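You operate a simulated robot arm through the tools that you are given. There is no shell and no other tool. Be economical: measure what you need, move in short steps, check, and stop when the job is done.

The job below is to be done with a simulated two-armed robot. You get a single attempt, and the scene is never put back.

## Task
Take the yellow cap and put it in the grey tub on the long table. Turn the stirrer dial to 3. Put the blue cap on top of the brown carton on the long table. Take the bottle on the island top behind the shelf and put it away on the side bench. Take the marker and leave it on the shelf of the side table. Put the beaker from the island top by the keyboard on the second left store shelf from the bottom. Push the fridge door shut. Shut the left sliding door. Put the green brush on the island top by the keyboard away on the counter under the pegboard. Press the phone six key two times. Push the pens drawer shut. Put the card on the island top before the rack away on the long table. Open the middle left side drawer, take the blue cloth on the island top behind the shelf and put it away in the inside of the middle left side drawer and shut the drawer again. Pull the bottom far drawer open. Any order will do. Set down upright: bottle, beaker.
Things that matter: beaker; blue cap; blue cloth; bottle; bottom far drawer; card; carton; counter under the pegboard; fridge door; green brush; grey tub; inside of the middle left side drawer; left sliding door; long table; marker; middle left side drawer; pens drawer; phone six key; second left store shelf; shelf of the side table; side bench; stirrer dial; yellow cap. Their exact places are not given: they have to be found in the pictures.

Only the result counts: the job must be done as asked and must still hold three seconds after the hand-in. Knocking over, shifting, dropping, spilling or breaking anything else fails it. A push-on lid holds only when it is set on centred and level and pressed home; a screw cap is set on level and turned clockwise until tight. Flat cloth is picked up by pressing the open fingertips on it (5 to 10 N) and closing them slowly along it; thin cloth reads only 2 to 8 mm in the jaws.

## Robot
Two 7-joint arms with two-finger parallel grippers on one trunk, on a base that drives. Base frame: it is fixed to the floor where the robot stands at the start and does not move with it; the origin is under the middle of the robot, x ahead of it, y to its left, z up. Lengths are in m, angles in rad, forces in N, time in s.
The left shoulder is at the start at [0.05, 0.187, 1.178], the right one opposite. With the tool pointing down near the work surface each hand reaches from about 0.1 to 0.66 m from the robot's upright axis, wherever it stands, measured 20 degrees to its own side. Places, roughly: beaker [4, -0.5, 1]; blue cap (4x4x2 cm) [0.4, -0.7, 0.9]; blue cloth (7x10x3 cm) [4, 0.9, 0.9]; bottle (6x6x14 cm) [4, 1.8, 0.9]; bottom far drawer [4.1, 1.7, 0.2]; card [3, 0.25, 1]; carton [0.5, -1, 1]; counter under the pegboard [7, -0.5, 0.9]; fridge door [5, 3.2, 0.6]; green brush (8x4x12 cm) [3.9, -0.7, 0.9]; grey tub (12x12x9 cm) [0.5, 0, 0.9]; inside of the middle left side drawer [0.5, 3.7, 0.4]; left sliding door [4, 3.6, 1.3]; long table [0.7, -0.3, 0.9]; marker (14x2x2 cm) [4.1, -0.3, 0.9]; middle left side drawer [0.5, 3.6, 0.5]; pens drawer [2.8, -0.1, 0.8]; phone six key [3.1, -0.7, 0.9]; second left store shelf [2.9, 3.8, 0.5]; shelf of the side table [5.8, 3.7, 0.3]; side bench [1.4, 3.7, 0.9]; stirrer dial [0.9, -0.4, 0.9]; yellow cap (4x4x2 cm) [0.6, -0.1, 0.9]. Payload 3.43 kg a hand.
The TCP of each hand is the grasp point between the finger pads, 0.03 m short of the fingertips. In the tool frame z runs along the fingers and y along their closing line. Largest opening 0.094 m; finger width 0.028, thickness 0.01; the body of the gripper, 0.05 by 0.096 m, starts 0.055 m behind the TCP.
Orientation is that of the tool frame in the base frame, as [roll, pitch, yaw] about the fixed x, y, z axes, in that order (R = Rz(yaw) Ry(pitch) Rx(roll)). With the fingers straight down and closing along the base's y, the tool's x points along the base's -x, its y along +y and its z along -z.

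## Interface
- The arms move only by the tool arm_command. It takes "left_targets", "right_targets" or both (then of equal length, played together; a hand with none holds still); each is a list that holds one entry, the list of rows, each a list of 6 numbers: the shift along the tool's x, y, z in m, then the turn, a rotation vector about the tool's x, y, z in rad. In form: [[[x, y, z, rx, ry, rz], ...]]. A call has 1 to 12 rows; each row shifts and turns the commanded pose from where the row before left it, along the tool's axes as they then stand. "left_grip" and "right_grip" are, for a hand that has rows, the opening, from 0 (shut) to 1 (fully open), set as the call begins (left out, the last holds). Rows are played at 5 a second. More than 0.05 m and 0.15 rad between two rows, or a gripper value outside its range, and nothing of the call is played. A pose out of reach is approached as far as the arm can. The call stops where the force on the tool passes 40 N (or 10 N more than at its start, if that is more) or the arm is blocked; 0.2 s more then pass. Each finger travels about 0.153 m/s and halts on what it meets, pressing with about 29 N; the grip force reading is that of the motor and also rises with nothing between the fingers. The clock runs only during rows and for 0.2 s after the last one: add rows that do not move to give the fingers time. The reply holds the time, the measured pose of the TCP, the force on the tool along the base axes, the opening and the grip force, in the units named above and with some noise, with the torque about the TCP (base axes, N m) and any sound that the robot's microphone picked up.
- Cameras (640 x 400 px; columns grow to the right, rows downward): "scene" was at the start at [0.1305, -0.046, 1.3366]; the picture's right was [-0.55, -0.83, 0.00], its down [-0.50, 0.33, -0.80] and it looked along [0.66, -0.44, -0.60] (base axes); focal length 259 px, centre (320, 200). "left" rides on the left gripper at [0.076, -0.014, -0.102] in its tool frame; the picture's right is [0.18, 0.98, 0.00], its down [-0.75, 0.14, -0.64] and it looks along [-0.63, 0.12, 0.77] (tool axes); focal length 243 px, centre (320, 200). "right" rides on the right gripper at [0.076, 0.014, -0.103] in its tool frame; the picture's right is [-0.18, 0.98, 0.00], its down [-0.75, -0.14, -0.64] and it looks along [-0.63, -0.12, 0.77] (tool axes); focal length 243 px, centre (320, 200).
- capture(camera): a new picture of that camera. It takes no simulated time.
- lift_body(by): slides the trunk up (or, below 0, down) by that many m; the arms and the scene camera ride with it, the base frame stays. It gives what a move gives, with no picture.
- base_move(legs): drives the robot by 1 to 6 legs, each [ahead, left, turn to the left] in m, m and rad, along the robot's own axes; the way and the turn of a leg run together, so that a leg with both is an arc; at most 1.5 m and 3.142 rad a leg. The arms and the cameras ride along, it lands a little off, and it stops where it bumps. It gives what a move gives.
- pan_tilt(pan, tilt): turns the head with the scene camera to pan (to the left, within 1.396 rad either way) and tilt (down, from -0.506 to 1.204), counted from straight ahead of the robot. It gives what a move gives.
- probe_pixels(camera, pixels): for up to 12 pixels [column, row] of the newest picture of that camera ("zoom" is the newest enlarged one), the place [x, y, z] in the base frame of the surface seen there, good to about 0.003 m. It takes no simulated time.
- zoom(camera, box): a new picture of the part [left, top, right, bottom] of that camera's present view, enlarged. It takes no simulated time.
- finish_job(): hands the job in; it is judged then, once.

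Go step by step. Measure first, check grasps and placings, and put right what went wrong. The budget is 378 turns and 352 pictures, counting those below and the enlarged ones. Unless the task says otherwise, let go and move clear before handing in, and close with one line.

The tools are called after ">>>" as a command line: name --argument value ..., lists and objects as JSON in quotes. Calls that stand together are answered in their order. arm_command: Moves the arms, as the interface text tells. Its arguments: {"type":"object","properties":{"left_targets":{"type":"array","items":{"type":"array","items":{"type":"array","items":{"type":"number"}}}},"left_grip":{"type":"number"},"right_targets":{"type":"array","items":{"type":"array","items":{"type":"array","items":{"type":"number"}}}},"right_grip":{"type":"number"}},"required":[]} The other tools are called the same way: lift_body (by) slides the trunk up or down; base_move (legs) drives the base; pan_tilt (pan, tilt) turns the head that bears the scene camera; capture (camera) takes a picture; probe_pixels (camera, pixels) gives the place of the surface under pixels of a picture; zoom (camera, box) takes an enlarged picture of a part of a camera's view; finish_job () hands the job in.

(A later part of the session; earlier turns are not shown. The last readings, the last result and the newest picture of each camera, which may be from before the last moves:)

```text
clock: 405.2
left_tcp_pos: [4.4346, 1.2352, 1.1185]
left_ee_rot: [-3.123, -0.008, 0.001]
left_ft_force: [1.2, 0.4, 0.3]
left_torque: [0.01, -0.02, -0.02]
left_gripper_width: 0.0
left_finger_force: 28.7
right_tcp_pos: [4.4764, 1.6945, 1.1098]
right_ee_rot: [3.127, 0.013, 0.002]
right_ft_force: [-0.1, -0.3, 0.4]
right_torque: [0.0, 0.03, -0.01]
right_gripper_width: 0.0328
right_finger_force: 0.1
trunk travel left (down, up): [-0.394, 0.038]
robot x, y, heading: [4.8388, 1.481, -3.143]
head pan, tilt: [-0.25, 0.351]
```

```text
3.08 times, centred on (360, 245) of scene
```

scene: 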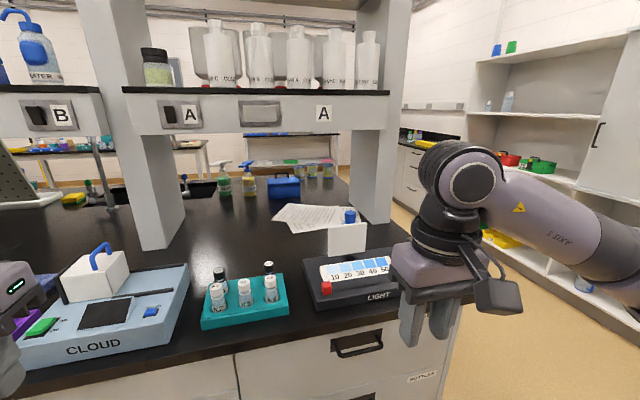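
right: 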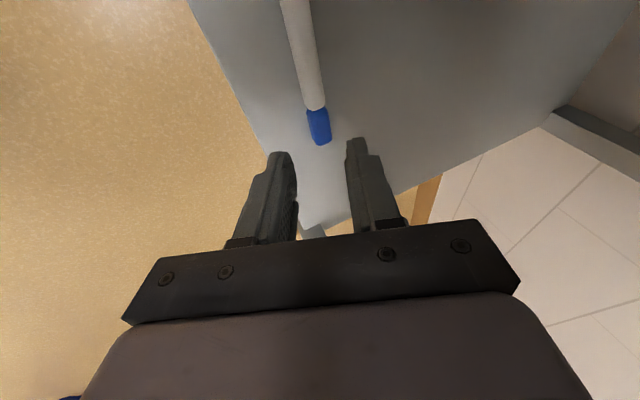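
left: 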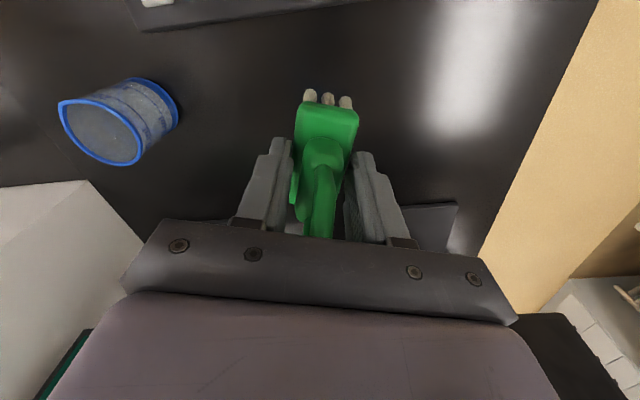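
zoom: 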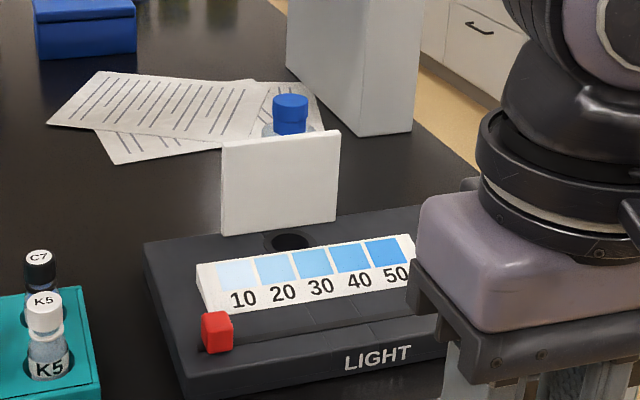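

The shelf's front is at x=3.855 (z≥1.28), so a vertical hand at x≈3.98 fits. Retract the left hand, open the right, and drive ahead 0.29.

>>> arm_command --left_targets '[[[0.045, 0, 0, 0, 0, 0], [0.045, 0, 0, 0, 0, 0], [0.04, 0, 0, 0, 0, 0]]]' --right_targets '[[[0, 0, -0.02, 0, 0, 0], [0, 0, -0.02, 0, 0, 0], [0, 0, 0, 0, 0, 0]]]' --right_grip 0.95

>>> base_move --legs '[[0.29, 0, 0]]'

>>> pan_tilt --pan -0.35 --tilt 0.6

>>> capture --camera "scene"

>>> capture --camera "right"

```text
clock: 406.0
left_tcp_pos: [4.5648, 1.2327, 1.1217]
left_ee_rot: [-3.124, -0.005, -0.001]
left_ft_force: [-0.3, 0.1, 0.8]
left_torque: [0.01, -0.01, 0.01]
left_gripper_width: 0.0
left_finger_force: 29.0
right_tcp_pos: [4.4785, 1.6954, 1.1488]
right_ee_rot: [3.129, 0.014, 0.0]
right_ft_force: [-0.1, 1.1, -0.2]
right_torque: [-0.01, 0.01, 0.01]
right_gripper_width: 0.0893
right_finger_force: 0.1
trunk travel left (down, up): [-0.394, 0.038]
robot x, y, heading: [4.8396, 1.4798, -3.138]
head pan, tilt: [-0.25, 0.351]
```

```text
clock: 408.1
left_tcp_pos: [4.2785, 1.238, 1.1231]
left_ee_rot: [-3.124, -0.006, -0.009]
left_ft_force: [0.4, -0.2, 0.3]
left_torque: [-0.03, 0.02, 0.0]
left_gripper_width: 0.0002
left_finger_force: 28.7
right_tcp_pos: [4.1955, 1.6988, 1.1479]
right_ee_rot: [3.127, 0.014, -0.007]
right_ft_force: [-0.2, 0.1, 0.8]
right_torque: [0.03, 0.03, -0.01]
right_gripper_width: 0.0892
right_finger_force: 0.2
trunk travel left (down, up): [-0.394, 0.038]
robot x, y, heading: [4.555, 1.4781, 3.136]
head pan, tilt: [-0.25, 0.351]
stopped in leg 1: the robot was blocked; the commanded pose is now the measured one
```

```text
clock: 408.9
left_tcp_pos: [4.2775, 1.2378, 1.1231]
left_ee_rot: [-3.123, -0.008, -0.009]
left_ft_force: [0.1, -1.0, -0.1]
left_torque: [0.02, 0.02, -0.02]
left_gripper_width: 0.0
left_finger_force: 29.0
right_tcp_pos: [4.1942, 1.6978, 1.1481]
right_ee_rot: [3.128, 0.014, -0.007]
right_ft_force: [-0.9, -0.2, 1.4]
right_torque: [0.02, -0.01, 0.01]
right_gripper_width: 0.0892
right_finger_force: 0.0
trunk travel left (down, up): [-0.394, 0.038]
robot x, y, heading: [4.5567, 1.4793, 3.136]
head pan, tilt: [-0.351, 0.6]
```

```text
237 pictures are left
```

scene: 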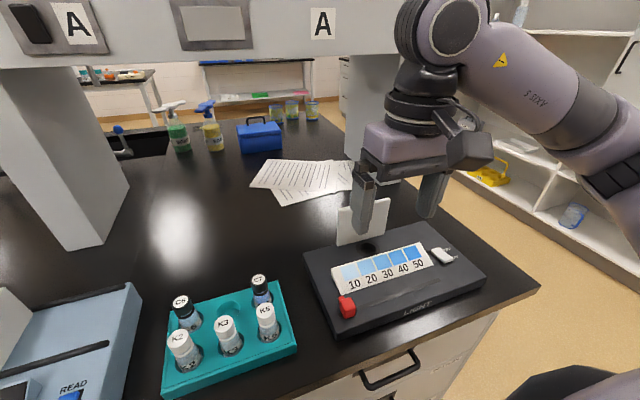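

```text
236 pictures are left
```

right: 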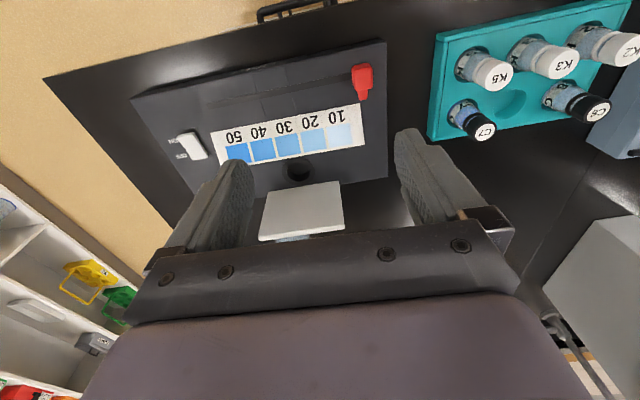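

Base stopped against the island at x=4.555, fine. Move the right hand over the bottle at (3.97,1.786) keeping z≈1.148 and look.

>>> arm_command --right_targets '[[[-0.0435, -0.0174, 0, 0, 0, 0], [-0.0435, -0.0174, 0, 0, 0, 0], [-0.0435, -0.0174, 0, 0, 0, 0], [-0.0435, -0.0174, 0, 0, 0, 0], [-0.0435, -0.0174, 0, 0, 0, 0], [0, 0, 0, 0, 0, 0]]]'

>>> capture --camera "right"

>>> capture --camera "scene"

```text
clock: 410.3
left_tcp_pos: [4.2786, 1.2369, 1.122]
left_ee_rot: [-3.125, -0.009, -0.01]
left_ft_force: [-0.4, -0.4, 0.2]
left_torque: [0.02, 0.01, -0.02]
left_gripper_width: 0.0
left_finger_force: 28.6
right_tcp_pos: [3.9773, 1.7867, 1.1537]
right_ee_rot: [3.128, 0.016, -0.007]
right_ft_force: [0.2, -0.8, 0.5]
right_torque: [-0.01, 0.0, -0.02]
right_gripper_width: 0.0894
right_finger_force: 0.1
trunk travel left (down, up): [-0.394, 0.038]
robot x, y, heading: [4.5554, 1.4804, 3.136]
head pan, tilt: [-0.351, 0.6]
```

```text
235 pictures are left
```

right: 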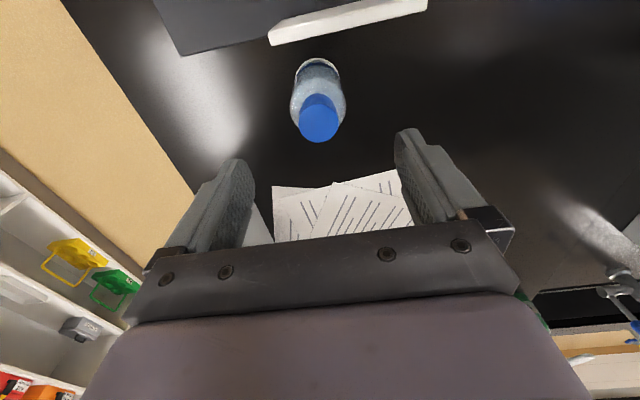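

```text
234 pictures are left
```

scene: 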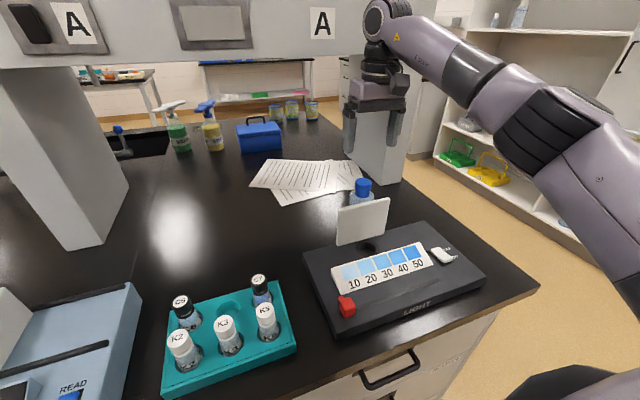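

Cap at (319,118) is centred laterally and ~9 mm further ahead. Shift and descend to z≈0.993.

>>> arm_command --right_targets '[[[-0.009, 0, 0.04, 0, 0, 0], [0, 0, 0.04, 0, 0, 0], [0, 0, 0.04, 0, 0, 0], [0, 0, 0.03, 0, 0, 0], [0, 0, 0, 0, 0, 0]]]'

>>> capture --camera "right"

```text
clock: 411.5
left_tcp_pos: [4.279, 1.2374, 1.1219]
left_ee_rot: [-3.123, -0.007, -0.008]
left_ft_force: [0.5, -0.2, -1.2]
left_torque: [-0.02, 0.0, 0.0]
left_gripper_width: 0.0001
left_finger_force: 28.5
right_tcp_pos: [3.964, 1.7852, 0.9998]
right_ee_rot: [3.128, 0.015, -0.007]
right_ft_force: [0.2, -0.1, 0.0]
right_torque: [-0.03, 0.03, -0.03]
right_gripper_width: 0.0892
right_finger_force: 0.0
trunk travel left (down, up): [-0.394, 0.038]
robot x, y, heading: [4.5561, 1.4807, 3.137]
head pan, tilt: [-0.351, 0.6]
```

```text
233 pictures are left
```

right: 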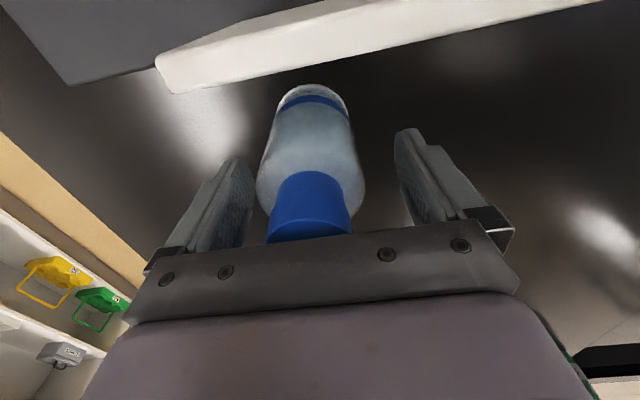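

Bottle is between the fingers. Close and check.

>>> arm_command --right_targets '[[[0, 0, 0.003, 0, 0, 0], [0, 0, 0, 0, 0, 0], [0, 0, 0, 0, 0, 0], [0, 0, 0, 0, 0, 0]]]' --right_grip 0.3

>>> arm_command --right_targets '[[[0, 0, -0.02, 0, 0, 0], [0, 0, -0.04, 0, 0, 0], [0, 0, -0.04, 0, 0, 0], [0, 0, -0.04, 0, 0, 0]]]'

>>> capture --camera "scene"

```text
clock: 412.5
left_tcp_pos: [4.2806, 1.2364, 1.1228]
left_ee_rot: [-3.125, -0.004, -0.007]
left_ft_force: [-0.4, 0.0, -0.7]
left_torque: [-0.03, -0.01, -0.01]
left_gripper_width: 0.0
left_finger_force: 28.8
right_tcp_pos: [3.9663, 1.7845, 0.9986]
right_ee_rot: [3.129, 0.02, -0.006]
right_ft_force: [-4.0, 3.0, 16.8]
right_torque: [0.46, -0.03, 0.13]
right_gripper_width: 0.0593
right_finger_force: 29.1
trunk travel left (down, up): [-0.394, 0.038]
robot x, y, heading: [4.5554, 1.484, 3.137]
head pan, tilt: [-0.351, 0.6]
```

```text
clock: 413.5
left_tcp_pos: [4.2782, 1.2371, 1.1222]
left_ee_rot: [-3.125, -0.007, -0.007]
left_ft_force: [-1.0, 0.2, -0.1]
left_torque: [0.02, 0.0, 0.0]
left_gripper_width: 0.0001
left_finger_force: 28.7
right_tcp_pos: [3.9685, 1.7875, 1.1385]
right_ee_rot: [3.128, 0.014, -0.008]
right_ft_force: [-0.5, -0.5, -2.9]
right_torque: [0.02, -0.01, -0.03]
right_gripper_width: 0.059
right_finger_force: 29.3
trunk travel left (down, up): [-0.394, 0.038]
robot x, y, heading: [4.5563, 1.4785, 3.134]
head pan, tilt: [-0.351, 0.6]
```

```text
232 pictures are left
```

scene: 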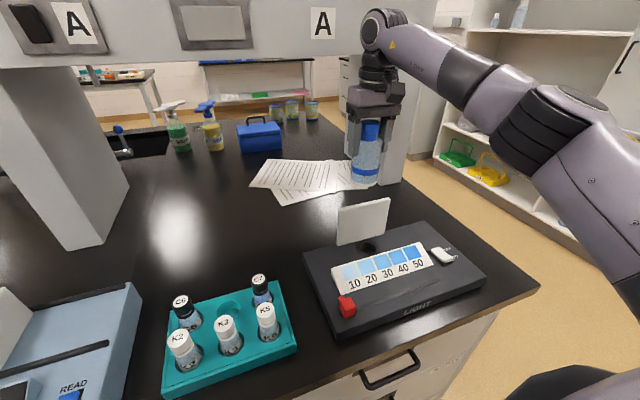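

The bottle is held, 2.9 N weight. Raise 3 cm more, retract over the screen.

>>> arm_command --right_targets '[[[0, 0, -0.035, 0, 0, 0], [0.045, 0, 0, 0, 0, 0], [0.045, 0, 0, 0, 0, 0], [0.045, 0, 0, 0, 0, 0], [0.045, 0, 0, 0, 0, 0], [0.045, 0, 0, 0, 0, 0], [0.045, 0, 0, 0, 0, 0]]]'

>>> pan_tilt --pan 0.5 --tilt 0.7

>>> capture --camera "scene"

```text
clock: 415.1
left_tcp_pos: [4.2783, 1.2367, 1.1216]
left_ee_rot: [-3.124, -0.007, -0.006]
left_ft_force: [0.1, 0.4, -0.2]
left_torque: [-0.02, 0.0, -0.01]
left_gripper_width: 0.0
left_finger_force: 29.7
right_tcp_pos: [4.2395, 1.787, 1.1668]
right_ee_rot: [3.128, 0.013, -0.008]
right_ft_force: [0.1, -0.4, -2.3]
right_torque: [-0.02, -0.02, 0.01]
right_gripper_width: 0.059
right_finger_force: 29.1
trunk travel left (down, up): [-0.394, 0.038]
robot x, y, heading: [4.5535, 1.4779, 3.132]
head pan, tilt: [-0.351, 0.6]
```

```text
clock: 416.3
left_tcp_pos: [4.2781, 1.2374, 1.1214]
left_ee_rot: [-3.125, -0.006, -0.006]
left_ft_force: [0.0, 1.0, 0.5]
left_torque: [-0.01, 0.01, 0.03]
left_gripper_width: 0.0
left_finger_force: 29.2
right_tcp_pos: [4.2372, 1.787, 1.1668]
right_ee_rot: [3.126, 0.013, -0.007]
right_ft_force: [0.4, 0.7, -1.2]
right_torque: [0.01, 0.01, 0.01]
right_gripper_width: 0.0593
right_finger_force: 28.7
trunk travel left (down, up): [-0.394, 0.038]
robot x, y, heading: [4.5577, 1.4845, 3.135]
head pan, tilt: [0.499, 0.7]
```

```text
231 pictures are left
```

scene: 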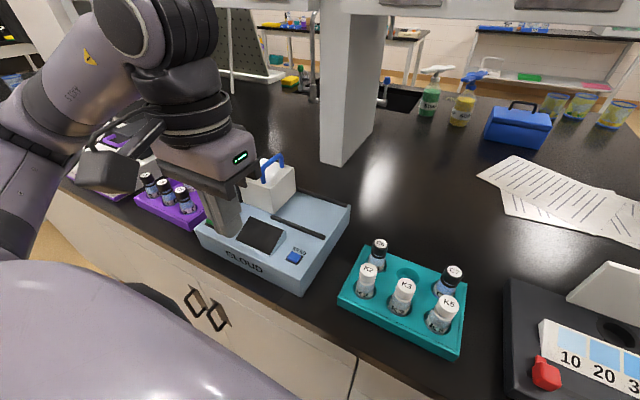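

The cloth is hidden behind the left arm. I'll back off 0.2, slide left 0.5, and look.

>>> base_move --legs '[[-0.25, 0, 0], [0, 0.45, 0.01]]'

>>> pan_tilt --pan 0.0 --tilt 0.6

>>> capture --camera "scene"

```text
clock: 422.1
left_tcp_pos: [4.5396, 0.7907, 1.1221]
left_ee_rot: [-3.125, -0.008, 0.009]
left_ft_force: [-0.9, -0.1, 0.1]
left_torque: [0.02, 0.02, 0.04]
left_gripper_width: 0.0002
left_finger_force: 28.7
right_tcp_pos: [4.4902, 1.3391, 1.1675]
right_ee_rot: [3.128, 0.014, 0.01]
right_ft_force: [0.1, 0.1, -2.0]
right_torque: [-0.01, -0.02, -0.01]
right_gripper_width: 0.0589
right_finger_force: 28.8
trunk travel left (down, up): [-0.394, 0.038]
robot x, y, heading: [4.8102, 1.0397, -3.13]
head pan, tilt: [0.499, 0.7]
```

```text
clock: 423.1
left_tcp_pos: [4.5398, 0.79, 1.1215]
left_ee_rot: [-3.124, -0.007, 0.01]
left_ft_force: [0.2, -0.2, 0.6]
left_torque: [-0.01, -0.01, 0.0]
left_gripper_width: 0.0
left_finger_force: 28.4
right_tcp_pos: [4.4912, 1.3377, 1.1653]
right_ee_rot: [3.129, 0.014, 0.01]
right_ft_force: [-1.1, -0.3, -2.5]
right_torque: [-0.01, -0.02, 0.0]
right_gripper_width: 0.059
right_finger_force: 28.7
trunk travel left (down, up): [-0.394, 0.038]
robot x, y, heading: [4.8119, 1.0355, -3.134]
head pan, tilt: [0.0, 0.6]
```

```text
230 pictures are left
```

scene: 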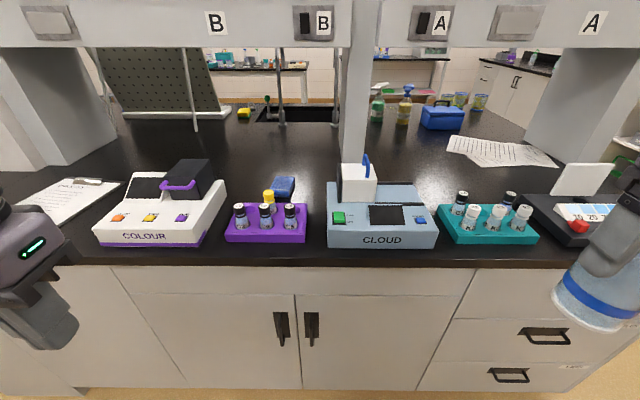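

The blue cloth is at (284,187) behind the purple vial rack. Zoom and probe.

>>> zoom --camera "scene" --box '[220, 150, 360, 250]'

>>> probe_pixels --camera "scene" --pixels '[[276, 178], [293, 179], [284, 187], [291, 195], [270, 198], [268, 205], [240, 208], [290, 208], [205, 170], [365, 155], [350, 175], [310, 205]]'

```text
4.00 times, centred on (290, 200) of scene
```

zoom: 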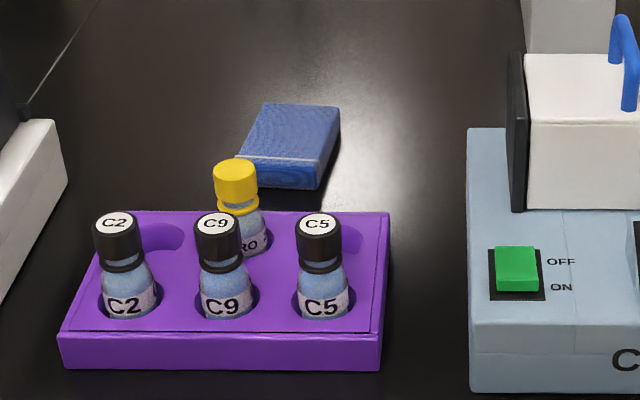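

```text
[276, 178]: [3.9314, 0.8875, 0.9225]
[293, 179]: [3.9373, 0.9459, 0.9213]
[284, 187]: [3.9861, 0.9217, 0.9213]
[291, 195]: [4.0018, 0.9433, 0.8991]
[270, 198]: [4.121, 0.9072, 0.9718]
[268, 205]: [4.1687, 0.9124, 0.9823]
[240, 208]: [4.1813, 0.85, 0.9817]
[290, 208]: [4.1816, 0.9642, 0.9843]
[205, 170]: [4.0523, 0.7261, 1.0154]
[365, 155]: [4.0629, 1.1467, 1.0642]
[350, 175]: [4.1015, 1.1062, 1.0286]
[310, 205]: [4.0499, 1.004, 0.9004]
```

Cloth: about 7×6 cm, 2.3 cm high, centred at (3.968,0.915), top 0.922. Drive ahead 0.24 and bring the open left hand above it.

>>> base_move --legs '[[0.235, 0, -0.008]]'

>>> arm_command --left_targets '[[[0, 0, -0.02, 0, 0, 0], [-0.047, -0.015, 0, 0, 0, 0], [-0.047, -0.015, 0, 0, 0, 0], [-0.047, -0.015, 0, 0, 0, 0], [-0.047, -0.015, 0, 0, 0, 0], [-0.047, -0.015, 0, 0, 0, 0], [-0.047, -0.015, 0, 0, 0, 0], [-0.045, -0.015, 0, 0, 0, 0], [0, 0, 0, 0, 0, 0]]]' --left_grip 0.98

>>> capture --camera "left"

>>> capture --camera "scene"

```text
clock: 424.8
left_tcp_pos: [4.3044, 0.7902, 1.1211]
left_ee_rot: [-3.124, -0.007, 0.002]
left_ft_force: [0.0, -0.7, -0.5]
left_torque: [0.0, -0.02, 0.03]
left_gripper_width: 0.0001
left_finger_force: 28.7
right_tcp_pos: [4.2588, 1.3388, 1.167]
right_ee_rot: [3.127, 0.015, 0.005]
right_ft_force: [-0.2, -0.2, -2.8]
right_torque: [0.0, 0.01, 0.0]
right_gripper_width: 0.059
right_finger_force: 28.8
trunk travel left (down, up): [-0.394, 0.038]
robot x, y, heading: [4.5798, 1.0358, -3.139]
head pan, tilt: [0.0, 0.6]
```

```text
clock: 426.8
left_tcp_pos: [3.9743, 0.8909, 1.1453]
left_ee_rot: [-3.124, -0.005, 0.004]
left_ft_force: [-0.1, -1.1, 0.1]
left_torque: [0.04, 0.0, -0.01]
left_gripper_width: 0.0924
left_finger_force: 0.1
right_tcp_pos: [4.2594, 1.3361, 1.167]
right_ee_rot: [3.131, 0.015, 0.003]
right_ft_force: [0.0, -0.5, -2.2]
right_torque: [0.05, -0.02, -0.05]
right_gripper_width: 0.0589
right_finger_force: 28.5
trunk travel left (down, up): [-0.394, 0.038]
robot x, y, heading: [4.5804, 1.0364, -3.14]
head pan, tilt: [0.0, 0.6]
```

```text
228 pictures are left
```

left: 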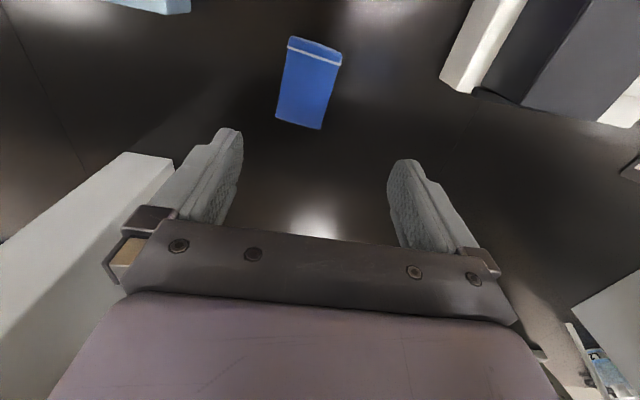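

```text
227 pictures are left
```

scene: 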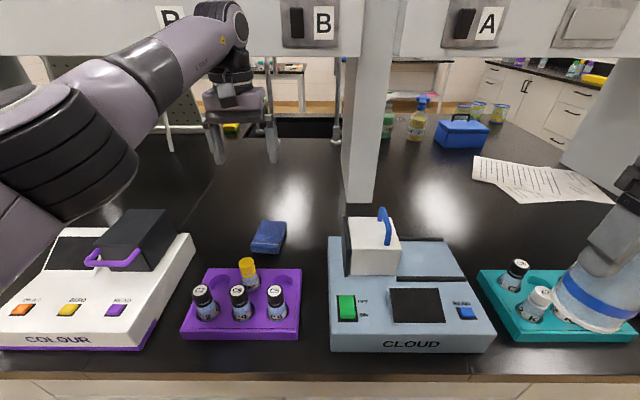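

Probe the cloth's corners from the left camera.

>>> probe_pixels --camera "left" --pixels '[[293, 52], [338, 65], [320, 124], [280, 113], [308, 88], [100, 220]]'

```text
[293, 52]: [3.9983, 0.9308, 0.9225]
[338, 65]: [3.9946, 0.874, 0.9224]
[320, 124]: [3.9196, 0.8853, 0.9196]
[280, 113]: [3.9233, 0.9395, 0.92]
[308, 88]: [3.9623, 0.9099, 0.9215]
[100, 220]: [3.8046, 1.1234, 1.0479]
```

Centre (3.96,0.907), turned ~7°. Align and descend to z≈0.934.

>>> arm_command --left_targets '[[[-0.014, -0.016, 0, 0, 0, 0.13], [0, 0, 0.045, 0, 0, 0], [0, 0, 0.045, 0, 0, 0], [0, 0, 0.045, 0, 0, 0], [0, 0, 0.045, 0, 0, 0], [0, 0, 0.02, 0, 0, 0], [0, 0, 0.009, 0, 0, 0], [0, 0, 0, 0, 0, 0]]]'

>>> capture --camera "left"

```text
clock: 428.6
left_tcp_pos: [3.9839, 0.9089, 0.9304]
left_ee_rot: [-3.124, -0.002, -0.13]
left_ft_force: [-1.7, -0.4, 9.7]
left_torque: [-0.54, 0.17, -0.05]
left_gripper_width: 0.0928
left_finger_force: 0.6
left hand out of reach, approached as far as the arm can: row 1
right_tcp_pos: [4.2603, 1.3402, 1.167]
right_ee_rot: [3.126, 0.014, 0.003]
right_ft_force: [-0.1, 0.7, -2.7]
right_torque: [0.0, -0.05, -0.02]
right_gripper_width: 0.0587
right_finger_force: 28.9
trunk travel left (down, up): [-0.394, 0.038]
robot x, y, heading: [4.5798, 1.0386, -3.137]
head pan, tilt: [0.0, 0.6]
```

```text
226 pictures are left
```

left: 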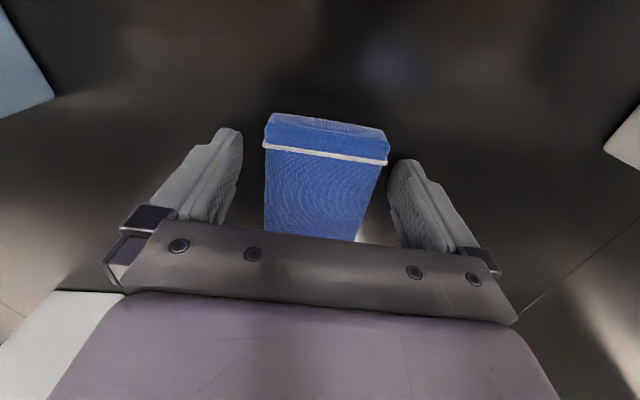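

Slight contact with the top; raise 2 mm and move 18 mm further for a centred grip.

>>> arm_command --left_targets '[[[0, 0, -0.003, 0, 0, 0], [-0.01, 0, 0, 0, 0, 0], [-0.008, 0, 0, 0, 0, 0], [0, 0, 0, 0, 0, 0]]]'

>>> arm_command --left_targets '[[[0, 0, 0, 0, 0, 0], [0, 0, 0, 0, 0, 0], [0, 0, 0, 0, 0, 0]]]' --left_grip 0.2

>>> arm_command --left_targets '[[[0, 0, -0.03, 0, 0, 0], [0, 0, -0.045, 0, 0, 0], [0, 0, -0.045, 0, 0, 0], [0, 0, -0.045, 0, 0, 0], [0, 0, -0.045, 0, 0, 0]]]'

>>> capture --camera "left"

```text
clock: 429.6
left_tcp_pos: [3.964, 0.9102, 0.9317]
left_ee_rot: [-3.122, -0.005, -0.128]
left_ft_force: [-0.3, 0.1, -0.2]
left_torque: [0.0, -0.02, 0.01]
left_gripper_width: 0.0922
left_finger_force: 0.1
right_tcp_pos: [4.2589, 1.34, 1.1668]
right_ee_rot: [3.128, 0.014, 0.004]
right_ft_force: [-0.2, -0.1, -2.5]
right_torque: [0.05, -0.01, 0.02]
right_gripper_width: 0.0586
right_finger_force: 29.7
trunk travel left (down, up): [-0.394, 0.038]
robot x, y, heading: [4.5835, 1.0394, -3.135]
head pan, tilt: [0.0, 0.6]
```

```text
clock: 430.4
left_tcp_pos: [3.9645, 0.9116, 0.9333]
left_ee_rot: [-3.124, -0.003, -0.127]
left_ft_force: [-0.1, 0.9, -1.6]
left_torque: [0.0, 0.02, -0.01]
left_gripper_width: 0.0639
left_finger_force: 29.0
right_tcp_pos: [4.2597, 1.3394, 1.1669]
right_ee_rot: [3.129, 0.013, 0.004]
right_ft_force: [-0.5, 0.2, -2.9]
right_torque: [0.0, -0.04, 0.02]
right_gripper_width: 0.059
right_finger_force: 29.1
trunk travel left (down, up): [-0.394, 0.038]
robot x, y, heading: [4.5817, 1.0368, -3.139]
head pan, tilt: [0.0, 0.6]
```

```text
clock: 431.6
left_tcp_pos: [3.974, 0.9046, 1.1296]
left_ee_rot: [-3.122, -0.002, -0.129]
left_ft_force: [0.2, 0.0, 0.1]
left_torque: [0.0, 0.03, 0.01]
left_gripper_width: 0.0637
left_finger_force: 29.4
left hand out of reach, approached as far as the arm can: row 4, 5
right_tcp_pos: [4.259, 1.3399, 1.166]
right_ee_rot: [3.128, 0.014, 0.003]
right_ft_force: [-0.6, -0.1, -1.4]
right_torque: [0.0, -0.04, 0.0]
right_gripper_width: 0.0589
right_finger_force: 29.0
trunk travel left (down, up): [-0.394, 0.038]
robot x, y, heading: [4.5792, 1.0367, -3.136]
head pan, tilt: [0.0, 0.6]
```

```text
225 pictures are left
```

left: 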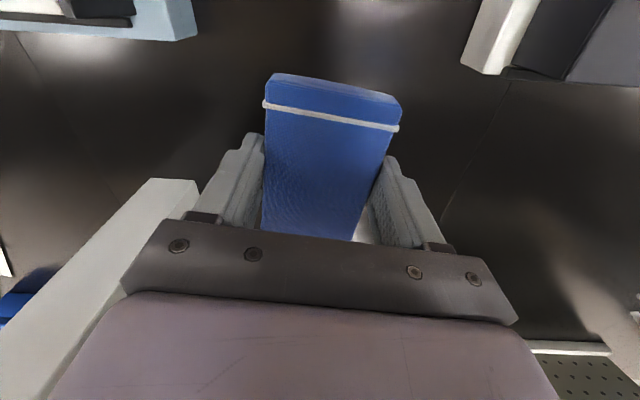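

Cloth is held (64 mm). Retract, back off, and turn to face +y.

>>> arm_command --left_targets '[[[0.045, 0, 0, 0, 0, -0.02], [0.045, 0, 0, 0, 0, -0.02], [0.045, 0, 0, 0, 0, -0.02], [0.045, 0, 0, 0, 0, -0.02], [0.045, 0, 0, 0, 0, -0.02], [0.045, 0, 0, 0, 0, -0.02], [0.045, 0, 0, 0, 0, 0]]]'

>>> base_move --legs '[[-0.4, 0, 0], [0, 0, -1.571]]'

>>> pan_tilt --pan 0.6 --tilt 0.4

>>> capture --camera "scene"

```text
clock: 433.2
left_tcp_pos: [4.2915, 0.881, 1.1316]
left_ee_rot: [-3.122, -0.005, -0.004]
left_ft_force: [-0.8, 0.5, -0.8]
left_torque: [0.0, 0.02, 0.01]
left_gripper_width: 0.0636
left_finger_force: 28.9
right_tcp_pos: [4.2586, 1.3384, 1.1666]
right_ee_rot: [3.129, 0.014, 0.004]
right_ft_force: [1.5, -0.4, -2.6]
right_torque: [-0.01, -0.03, -0.01]
right_gripper_width: 0.0587
right_finger_force: 28.7
trunk travel left (down, up): [-0.394, 0.038]
robot x, y, heading: [4.5797, 1.0366, -3.144]
head pan, tilt: [0.0, 0.6]
```

```text
clock: 439.5
left_tcp_pos: [4.823, 1.3282, 1.1317]
left_ee_rot: [-3.124, -0.007, -1.589]
left_ft_force: [-0.1, 0.3, -0.1]
left_torque: [0.03, -0.01, 0.03]
left_gripper_width: 0.0637
left_finger_force: 28.9
right_tcp_pos: [5.2801, 1.3566, 1.166]
right_ee_rot: [3.128, 0.013, -1.577]
right_ft_force: [-0.3, -1.0, -2.1]
right_torque: [0.02, 0.03, 0.02]
right_gripper_width: 0.0587
right_finger_force: 28.8
trunk travel left (down, up): [-0.394, 0.038]
robot x, y, heading: [4.9753, 1.0377, 1.566]
head pan, tilt: [0.0, 0.6]
```

```text
clock: 440.5
left_tcp_pos: [4.8235, 1.3289, 1.1327]
left_ee_rot: [-3.123, -0.007, -1.589]
left_ft_force: [-0.3, 0.0, -0.8]
left_torque: [0.0, 0.0, -0.01]
left_gripper_width: 0.0639
left_finger_force: 28.9
right_tcp_pos: [5.2814, 1.3555, 1.1668]
right_ee_rot: [3.127, 0.014, -1.578]
right_ft_force: [0.0, 1.2, -2.6]
right_torque: [-0.03, 0.01, -0.01]
right_gripper_width: 0.0588
right_finger_force: 28.4
trunk travel left (down, up): [-0.394, 0.038]
robot x, y, heading: [4.9745, 1.0415, 1.567]
head pan, tilt: [0.6, 0.4]
```

```text
224 pictures are left
```

scene: 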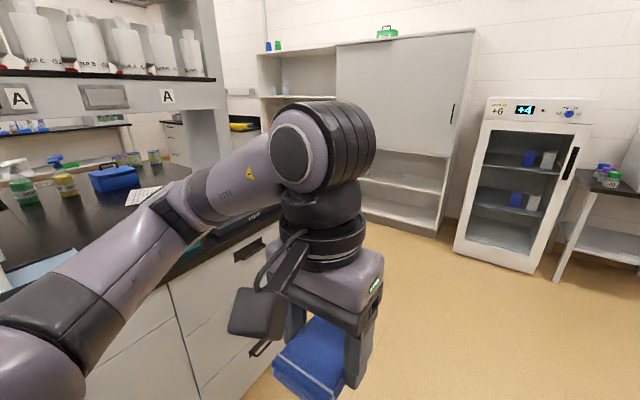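

Drive ahead to y≈2.72, then slide left along the corridor.

>>> base_move --legs '[[1.5, 0, 0], [0.17, 0, 0], [0, 1.5, 0], [0, 1.4, 0]]'

>>> pan_tilt --pan 0.4 --tilt 0.4

>>> capture --camera "scene"

```text
clock: 473.5
left_tcp_pos: [1.9996, 2.9841, 1.1311]
left_ee_rot: [-3.123, -0.007, -1.575]
left_ft_force: [0.3, -0.3, -0.5]
left_torque: [-0.01, 0.05, 0.04]
left_gripper_width: 0.0639
left_finger_force: 29.3
right_tcp_pos: [2.4557, 3.016, 1.166]
right_ee_rot: [3.128, 0.013, -1.565]
right_ft_force: [0.3, 0.0, -2.6]
right_torque: [-0.01, -0.02, 0.03]
right_gripper_width: 0.0588
right_finger_force: 29.2
trunk travel left (down, up): [-0.394, 0.038]
robot x, y, heading: [2.1552, 2.694, 1.583]
head pan, tilt: [0.6, 0.4]
```

```text
clock: 474.2
left_tcp_pos: [1.9988, 2.9833, 1.1315]
left_ee_rot: [-3.127, -0.008, -1.573]
left_ft_force: [0.4, 0.6, -0.9]
left_torque: [-0.01, -0.01, 0.01]
left_gripper_width: 0.0639
left_finger_force: 29.0
right_tcp_pos: [2.4551, 3.0163, 1.1663]
right_ee_rot: [3.128, 0.013, -1.564]
right_ft_force: [0.3, 0.4, -2.7]
right_torque: [0.0, 0.0, 0.02]
right_gripper_width: 0.0588
right_finger_force: 28.9
trunk travel left (down, up): [-0.394, 0.038]
robot x, y, heading: [2.1557, 2.6924, 1.584]
head pan, tilt: [0.4, 0.4]
```

```text
223 pictures are left
```

scene: 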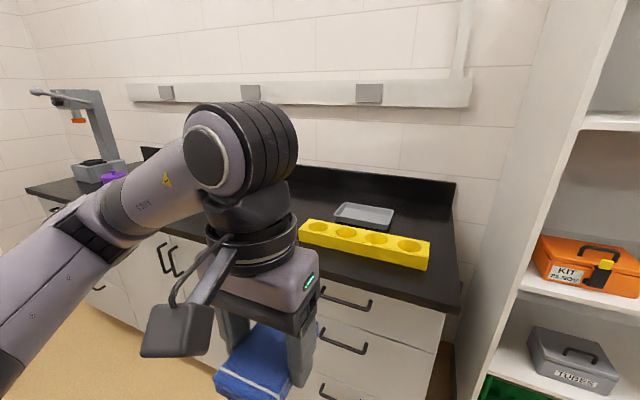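

Slide left another 0.6 to face the bench.

>>> base_move --legs '[[0, 0.65, -0.012]]'

>>> pan_tilt --pan 0.0 --tilt 0.5

>>> capture --camera "scene"

```text
clock: 480.3
left_tcp_pos: [1.3631, 2.9882, 1.1315]
left_ee_rot: [-3.125, -0.008, -1.595]
left_ft_force: [1.3, -0.6, 0.0]
left_torque: [-0.02, 0.01, -0.04]
left_gripper_width: 0.0636
left_finger_force: 28.7
right_tcp_pos: [1.8193, 3.0138, 1.1669]
right_ee_rot: [3.13, 0.013, -1.585]
right_ft_force: [-0.4, -0.2, -2.0]
right_torque: [0.0, 0.0, -0.01]
right_gripper_width: 0.0585
right_finger_force: 29.0
trunk travel left (down, up): [-0.394, 0.038]
robot x, y, heading: [1.5105, 2.6957, 1.556]
head pan, tilt: [0.4, 0.4]
```

```text
clock: 481.2
left_tcp_pos: [1.3618, 2.9882, 1.1312]
left_ee_rot: [-3.124, -0.006, -1.594]
left_ft_force: [-0.4, -0.3, -0.2]
left_torque: [0.0, -0.01, 0.02]
left_gripper_width: 0.0636
left_finger_force: 28.7
right_tcp_pos: [1.8195, 3.0123, 1.1669]
right_ee_rot: [3.125, 0.015, -1.586]
right_ft_force: [-0.8, 0.4, -2.3]
right_torque: [0.0, -0.01, 0.02]
right_gripper_width: 0.0589
right_finger_force: 28.9
trunk travel left (down, up): [-0.394, 0.038]
robot x, y, heading: [1.5126, 2.6982, 1.561]
head pan, tilt: [0.0, 0.499]
```

```text
222 pictures are left
```

scene: 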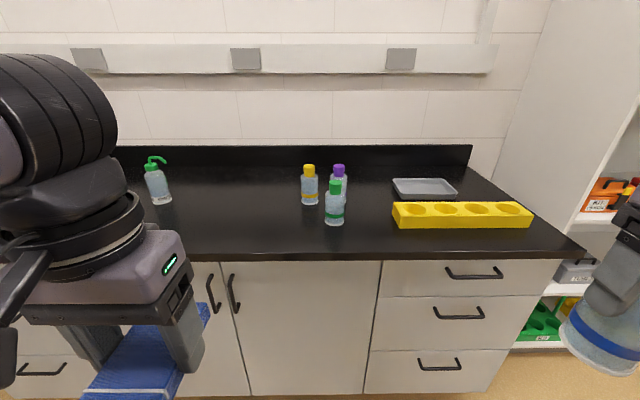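

Bottles (yellow, purple, green caps) stand on the bench; probe free spots at (372,235), (270,230).

>>> probe_pixels --camera "scene" --pixels '[[372, 235], [270, 230], [375, 215], [335, 222], [395, 225], [370, 250], [300, 245], [310, 200], [240, 215]]'

```text
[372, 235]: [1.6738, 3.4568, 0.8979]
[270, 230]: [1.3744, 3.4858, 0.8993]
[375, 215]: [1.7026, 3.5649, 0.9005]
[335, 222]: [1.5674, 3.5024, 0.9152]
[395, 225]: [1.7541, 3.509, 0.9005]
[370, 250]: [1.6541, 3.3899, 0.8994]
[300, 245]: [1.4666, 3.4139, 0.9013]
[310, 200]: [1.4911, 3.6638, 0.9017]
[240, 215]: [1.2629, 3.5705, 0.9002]
```

Free spot at (1.40,3.48). Slide left 0.28 and drive ahead 0.22.

>>> base_move --legs '[[0, 0.28, 0.01], [0.22, 0, 0]]'

>>> pan_tilt --pan -0.2 --tilt 0.7

>>> capture --camera "scene"

```text
clock: 485.5
left_tcp_pos: [1.0776, 3.2044, 1.1303]
left_ee_rot: [-3.125, -0.007, -1.579]
left_ft_force: [0.1, 0.5, -0.2]
left_torque: [-0.03, 0.02, 0.0]
left_gripper_width: 0.0638
left_finger_force: 28.8
right_tcp_pos: [1.5352, 3.2369, 1.1659]
right_ee_rot: [3.127, 0.015, -1.569]
right_ft_force: [0.0, 0.0, -2.9]
right_torque: [-0.03, 0.01, 0.03]
right_gripper_width: 0.0587
right_finger_force: 28.9
trunk travel left (down, up): [-0.394, 0.038]
robot x, y, heading: [1.2324, 2.9155, 1.579]
head pan, tilt: [0.0, 0.499]
```

```text
clock: 486.2
left_tcp_pos: [1.079, 3.2042, 1.1312]
left_ee_rot: [-3.123, -0.007, -1.58]
left_ft_force: [0.3, 0.2, 0.0]
left_torque: [-0.02, -0.02, 0.0]
left_gripper_width: 0.0636
left_finger_force: 28.8
right_tcp_pos: [1.5349, 3.2349, 1.1668]
right_ee_rot: [3.128, 0.014, -1.566]
right_ft_force: [0.5, 0.7, -2.6]
right_torque: [-0.03, -0.02, 0.01]
right_gripper_width: 0.0588
right_finger_force: 28.5
trunk travel left (down, up): [-0.394, 0.038]
robot x, y, heading: [1.2332, 2.9113, 1.576]
head pan, tilt: [-0.201, 0.7]
```

```text
221 pictures are left
```

scene: 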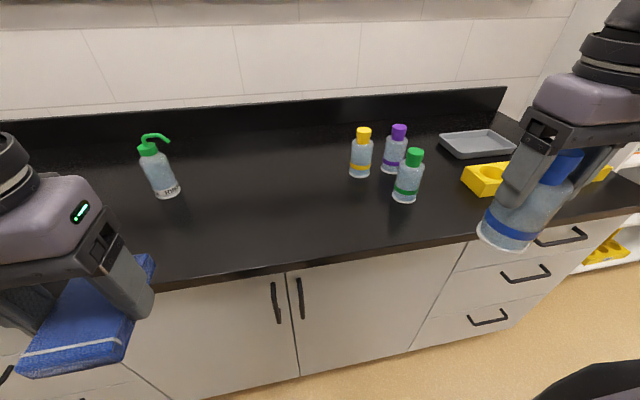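

Move left first, then forward over (1.38,3.48), and descend to ~1.012.

>>> arm_command --right_targets '[[[0, 0.039, 0, 0, 0, 0], [0, 0.039, 0, 0, 0, 0], [0, 0.039, 0, 0, 0, 0], [0, 0.039, 0, 0, 0, 0], [-0.041, 0, 0, 0, 0, 0], [-0.041, 0, 0, 0, 0, 0], [-0.041, 0, 0, 0, 0, 0], [-0.041, 0, 0, 0, 0, 0], [-0.041, 0, 0, 0, 0, 0], [-0.041, 0, 0, 0, 0, 0], [0, 0, 0, 0, 0, 0]]]'

>>> arm_command --right_targets '[[[0, 0, 0.04, 0, 0, 0], [0, 0, 0.04, 0, 0, 0], [0, 0, 0.04, 0, 0, 0], [0, 0, 0.03, 0, 0, 0], [0, 0, 0, 0, 0, 0]]]'

>>> capture --camera "scene"

```text
clock: 488.6
left_tcp_pos: [1.078, 3.2049, 1.1314]
left_ee_rot: [-3.123, -0.006, -1.579]
left_ft_force: [-0.3, -0.6, 0.3]
left_torque: [0.0, 0.01, 0.01]
left_gripper_width: 0.0637
left_finger_force: 29.1
right_tcp_pos: [1.3792, 3.4815, 1.1689]
right_ee_rot: [3.129, 0.014, -1.567]
right_ft_force: [0.8, 0.1, -2.2]
right_torque: [-0.04, 0.04, 0.02]
right_gripper_width: 0.0585
right_finger_force: 29.2
trunk travel left (down, up): [-0.394, 0.038]
robot x, y, heading: [1.2335, 2.9162, 1.579]
head pan, tilt: [-0.201, 0.7]
```

```text
clock: 489.8
left_tcp_pos: [1.0779, 3.2041, 1.1318]
left_ee_rot: [-3.124, -0.007, -1.577]
left_ft_force: [-1.4, -0.6, -0.2]
left_torque: [0.03, 0.0, 0.02]
left_gripper_width: 0.0637
left_finger_force: 28.9
right_tcp_pos: [1.3783, 3.4833, 1.0209]
right_ee_rot: [3.129, 0.016, -1.567]
right_ft_force: [-0.9, -0.1, -1.6]
right_torque: [-0.01, 0.0, -0.03]
right_gripper_width: 0.0587
right_finger_force: 28.8
trunk travel left (down, up): [-0.394, 0.038]
robot x, y, heading: [1.2306, 2.9165, 1.577]
head pan, tilt: [-0.201, 0.7]
```

```text
220 pictures are left
```

scene: 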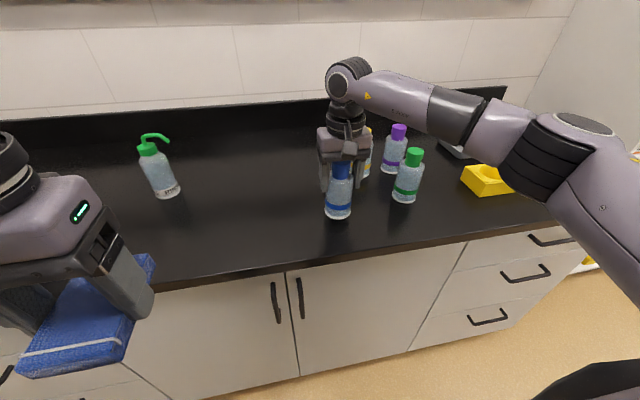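

Lower the last ~2 cm gently.

>>> arm_command --right_targets '[[[0, 0, 0.012, 0, 0, 0], [0, 0, 0.004, 0, 0, 0], [0, 0, 0.002, 0, 0, 0], [0, 0, 0.002, 0, 0, 0], [0, 0, 0, 0, 0, 0]]]'

>>> zoom --camera "scene" --box '[280, 100, 440, 240]'

```text
clock: 491.0
left_tcp_pos: [1.0776, 3.2045, 1.1306]
left_ee_rot: [-3.124, -0.007, -1.58]
left_ft_force: [-0.7, 0.1, -0.2]
left_torque: [-0.02, 0.03, 0.0]
left_gripper_width: 0.0637
left_finger_force: 28.8
right_tcp_pos: [1.3767, 3.4831, 1.0026]
right_ee_rot: [3.127, 0.014, -1.566]
right_ft_force: [0.4, 0.7, -2.4]
right_torque: [-0.03, -0.02, 0.0]
right_gripper_width: 0.0586
right_finger_force: 29.3
trunk travel left (down, up): [-0.394, 0.038]
robot x, y, heading: [1.231, 2.9178, 1.576]
head pan, tilt: [-0.201, 0.7]
```

```text
2.86 times, centred on (360, 170) of scene
```

zoom: 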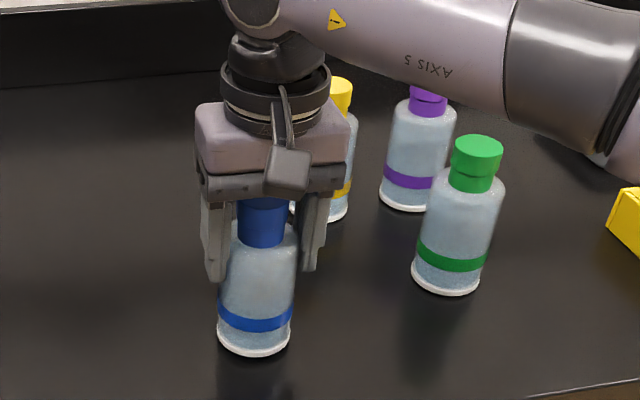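

>>> arm_command --right_targets '[[[0, 0, 0.002, 0, 0, 0], [0, 0, 0.001, 0, 0, 0], [0, 0, 0.001, 0, 0, 0], [0, 0, 0, 0, 0, 0]]]'

```text
clock: 492.0
left_tcp_pos: [1.0781, 3.2038, 1.1316]
left_ee_rot: [-3.126, -0.005, -1.58]
left_ft_force: [-1.2, 0.0, -0.1]
left_torque: [0.01, -0.04, -0.01]
left_gripper_width: 0.0636
left_finger_force: 29.0
right_tcp_pos: [1.3752, 3.4822, 0.9995]
right_ee_rot: [3.128, 0.016, -1.57]
right_ft_force: [0.8, -2.2, 4.3]
right_torque: [-0.18, -0.29, -0.09]
right_gripper_width: 0.0584
right_finger_force: 29.0
trunk travel left (down, up): [-0.394, 0.038]
robot x, y, heading: [1.2296, 2.9167, 1.575]
head pan, tilt: [-0.201, 0.7]
```

Contact felt (force flipped to +4 N). Release, rise straight up, and check.

>>> arm_command --right_targets '[[[0, 0, 0, 0, 0, 0], [0, 0, 0, 0, 0, 0], [0, 0, -0.02, 0, 0, 0], [0, 0, -0.045, 0, 0, 0], [0, 0, -0.045, 0, 0, 0], [0, 0, -0.045, 0, 0, 0], [0, 0, -0.03, 0, 0, 0]]]' --right_grip 0.9

>>> arm_command --right_targets '[[[0.045, 0, 0, 0, 0, 0], [0.045, 0, 0, 0, 0, 0], [0.045, 0, 0, 0, 0, 0], [0.045, 0, 0, 0, 0, 0], [0.045, 0, 0.01, 0, 0, 0]]]'

>>> capture --camera "scene"

```text
clock: 493.6
left_tcp_pos: [1.0784, 3.2051, 1.1319]
left_ee_rot: [-3.124, -0.005, -1.578]
left_ft_force: [-0.1, -0.6, -0.1]
left_torque: [0.0, 0.01, 0.01]
left_gripper_width: 0.064
left_finger_force: 28.6
right_tcp_pos: [1.3777, 3.4835, 1.1856]
right_ee_rot: [3.127, 0.014, -1.568]
right_ft_force: [0.7, 0.3, 0.0]
right_torque: [0.01, 0.0, -0.01]
right_gripper_width: 0.0846
right_finger_force: 0.0
trunk travel left (down, up): [-0.394, 0.038]
robot x, y, heading: [1.234, 2.9145, 1.578]
head pan, tilt: [-0.201, 0.7]
```

```text
clock: 494.8
left_tcp_pos: [1.0776, 3.2046, 1.1315]
left_ee_rot: [-3.125, -0.007, -1.579]
left_ft_force: [-0.2, 0.0, 0.0]
left_torque: [0.01, -0.01, 0.02]
left_gripper_width: 0.0638
left_finger_force: 28.8
right_tcp_pos: [1.3802, 3.2564, 1.1716]
right_ee_rot: [3.126, 0.015, -1.568]
right_ft_force: [-0.1, 0.5, 0.7]
right_torque: [0.0, 0.02, -0.01]
right_gripper_width: 0.0847
right_finger_force: 0.0
trunk travel left (down, up): [-0.394, 0.038]
robot x, y, heading: [1.2337, 2.9128, 1.572]
head pan, tilt: [-0.201, 0.7]
```

```text
218 pictures are left
```

scene: 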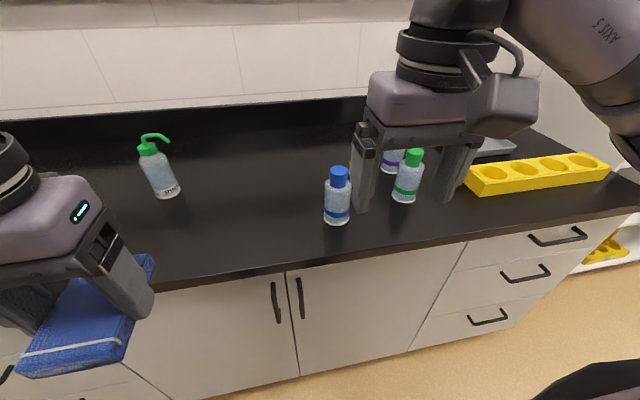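

The bottle stands upright. Back off and look left toward the left-hand drawers.

>>> base_move --legs '[[-0.3, 0, 0]]'

>>> pan_tilt --pan 0.9 --tilt 0.5

>>> capture --camera "scene"

```text
clock: 496.9
left_tcp_pos: [1.0796, 2.9131, 1.1315]
left_ee_rot: [-3.123, -0.005, -1.592]
left_ft_force: [0.8, 0.3, 0.1]
left_torque: [0.01, -0.03, -0.01]
left_gripper_width: 0.0636
left_finger_force: 28.7
right_tcp_pos: [1.3833, 2.9606, 1.1716]
right_ee_rot: [3.127, 0.014, -1.582]
right_ft_force: [0.4, 0.0, -0.5]
right_torque: [0.01, 0.0, -0.02]
right_gripper_width: 0.0846
right_finger_force: 0.1
trunk travel left (down, up): [-0.394, 0.038]
robot x, y, heading: [1.2298, 2.6243, 1.56]
head pan, tilt: [-0.201, 0.7]
```

```text
clock: 498.2
left_tcp_pos: [1.0811, 2.912, 1.1314]
left_ee_rot: [-3.124, -0.007, -1.592]
left_ft_force: [-0.6, 0.0, -1.0]
left_torque: [-0.02, 0.02, -0.01]
left_gripper_width: 0.0639
left_finger_force: 29.2
right_tcp_pos: [1.3842, 2.9617, 1.1708]
right_ee_rot: [3.126, 0.015, -1.582]
right_ft_force: [-0.2, -0.3, -0.3]
right_torque: [-0.03, 0.0, 0.0]
right_gripper_width: 0.0843
right_finger_force: 0.0
trunk travel left (down, up): [-0.394, 0.038]
robot x, y, heading: [1.2306, 2.6227, 1.559]
head pan, tilt: [0.901, 0.499]
```

```text
217 pictures are left
```

scene: 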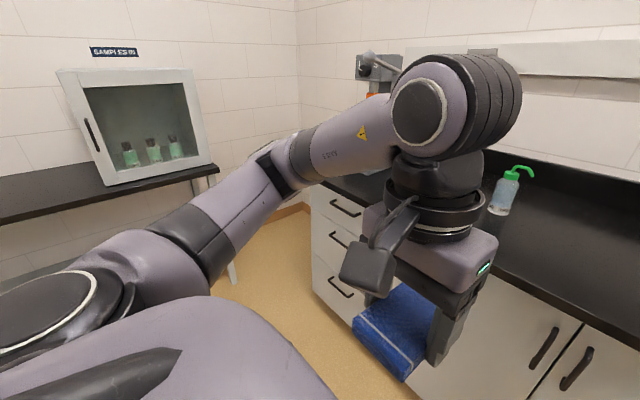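

Three left-end drawers: handles at (345,207), (340,240), (340,287). Probe these and the left wall table.

>>> probe_pixels --camera "scene" --pixels '[[347, 210], [340, 240], [342, 290], [320, 225], [345, 245], [215, 168], [235, 290], [355, 265], [313, 200], [205, 165], [100, 210]]'

```text
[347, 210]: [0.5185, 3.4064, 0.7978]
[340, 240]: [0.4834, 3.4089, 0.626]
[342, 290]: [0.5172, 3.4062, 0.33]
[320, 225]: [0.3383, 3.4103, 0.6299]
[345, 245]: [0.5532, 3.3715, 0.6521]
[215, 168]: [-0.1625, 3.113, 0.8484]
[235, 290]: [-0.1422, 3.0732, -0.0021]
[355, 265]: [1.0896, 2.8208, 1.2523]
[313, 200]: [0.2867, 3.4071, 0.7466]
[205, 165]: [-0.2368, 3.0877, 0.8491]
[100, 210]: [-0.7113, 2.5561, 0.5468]
```

Middle drawer's handle bar is near (0.5,3.37,0.65), faces at y=3.41. Slide left 0.68 and look at it squarely.

>>> base_move --legs '[[0, 0.68, 0.012]]'

>>> pan_tilt --pan 0.0 --tilt 0.75

>>> capture --camera "scene"

```text
clock: 504.4
left_tcp_pos: [0.4079, 2.904, 1.1308]
left_ee_rot: [-3.124, -0.006, -1.56]
left_ft_force: [-0.7, 0.2, 0.7]
left_torque: [0.01, 0.01, 0.01]
left_gripper_width: 0.0638
left_finger_force: 29.0
right_tcp_pos: [0.7092, 2.962, 1.1708]
right_ee_rot: [3.126, 0.015, -1.548]
right_ft_force: [0.0, 0.1, 1.0]
right_torque: [0.01, 0.0, -0.03]
right_gripper_width: 0.0847
right_finger_force: 0.0
trunk travel left (down, up): [-0.394, 0.038]
robot x, y, heading: [0.5693, 2.6218, 1.589]
head pan, tilt: [0.901, 0.499]
```

```text
clock: 505.6
left_tcp_pos: [0.4084, 2.9031, 1.1317]
left_ee_rot: [-3.121, -0.009, -1.56]
left_ft_force: [0.1, -0.2, -0.3]
left_torque: [0.04, 0.04, 0.0]
left_gripper_width: 0.0635
left_finger_force: 29.3
right_tcp_pos: [0.7096, 2.9619, 1.1706]
right_ee_rot: [3.13, 0.015, -1.55]
right_ft_force: [0.3, 0.3, -0.5]
right_torque: [0.01, 0.02, -0.01]
right_gripper_width: 0.0847
right_finger_force: 0.1
trunk travel left (down, up): [-0.394, 0.038]
robot x, y, heading: [0.5652, 2.6166, 1.591]
head pan, tilt: [0.0, 0.75]
```

```text
216 pictures are left
```

scene: 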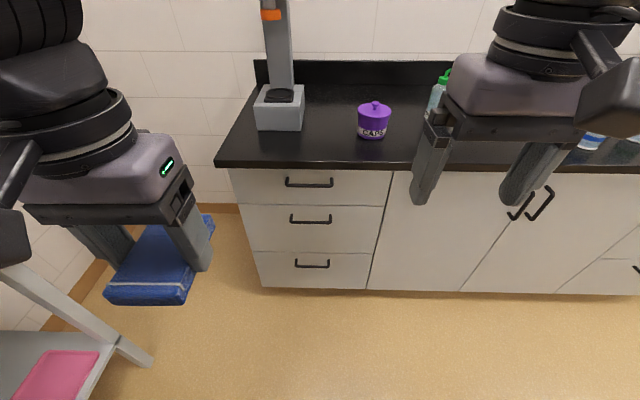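

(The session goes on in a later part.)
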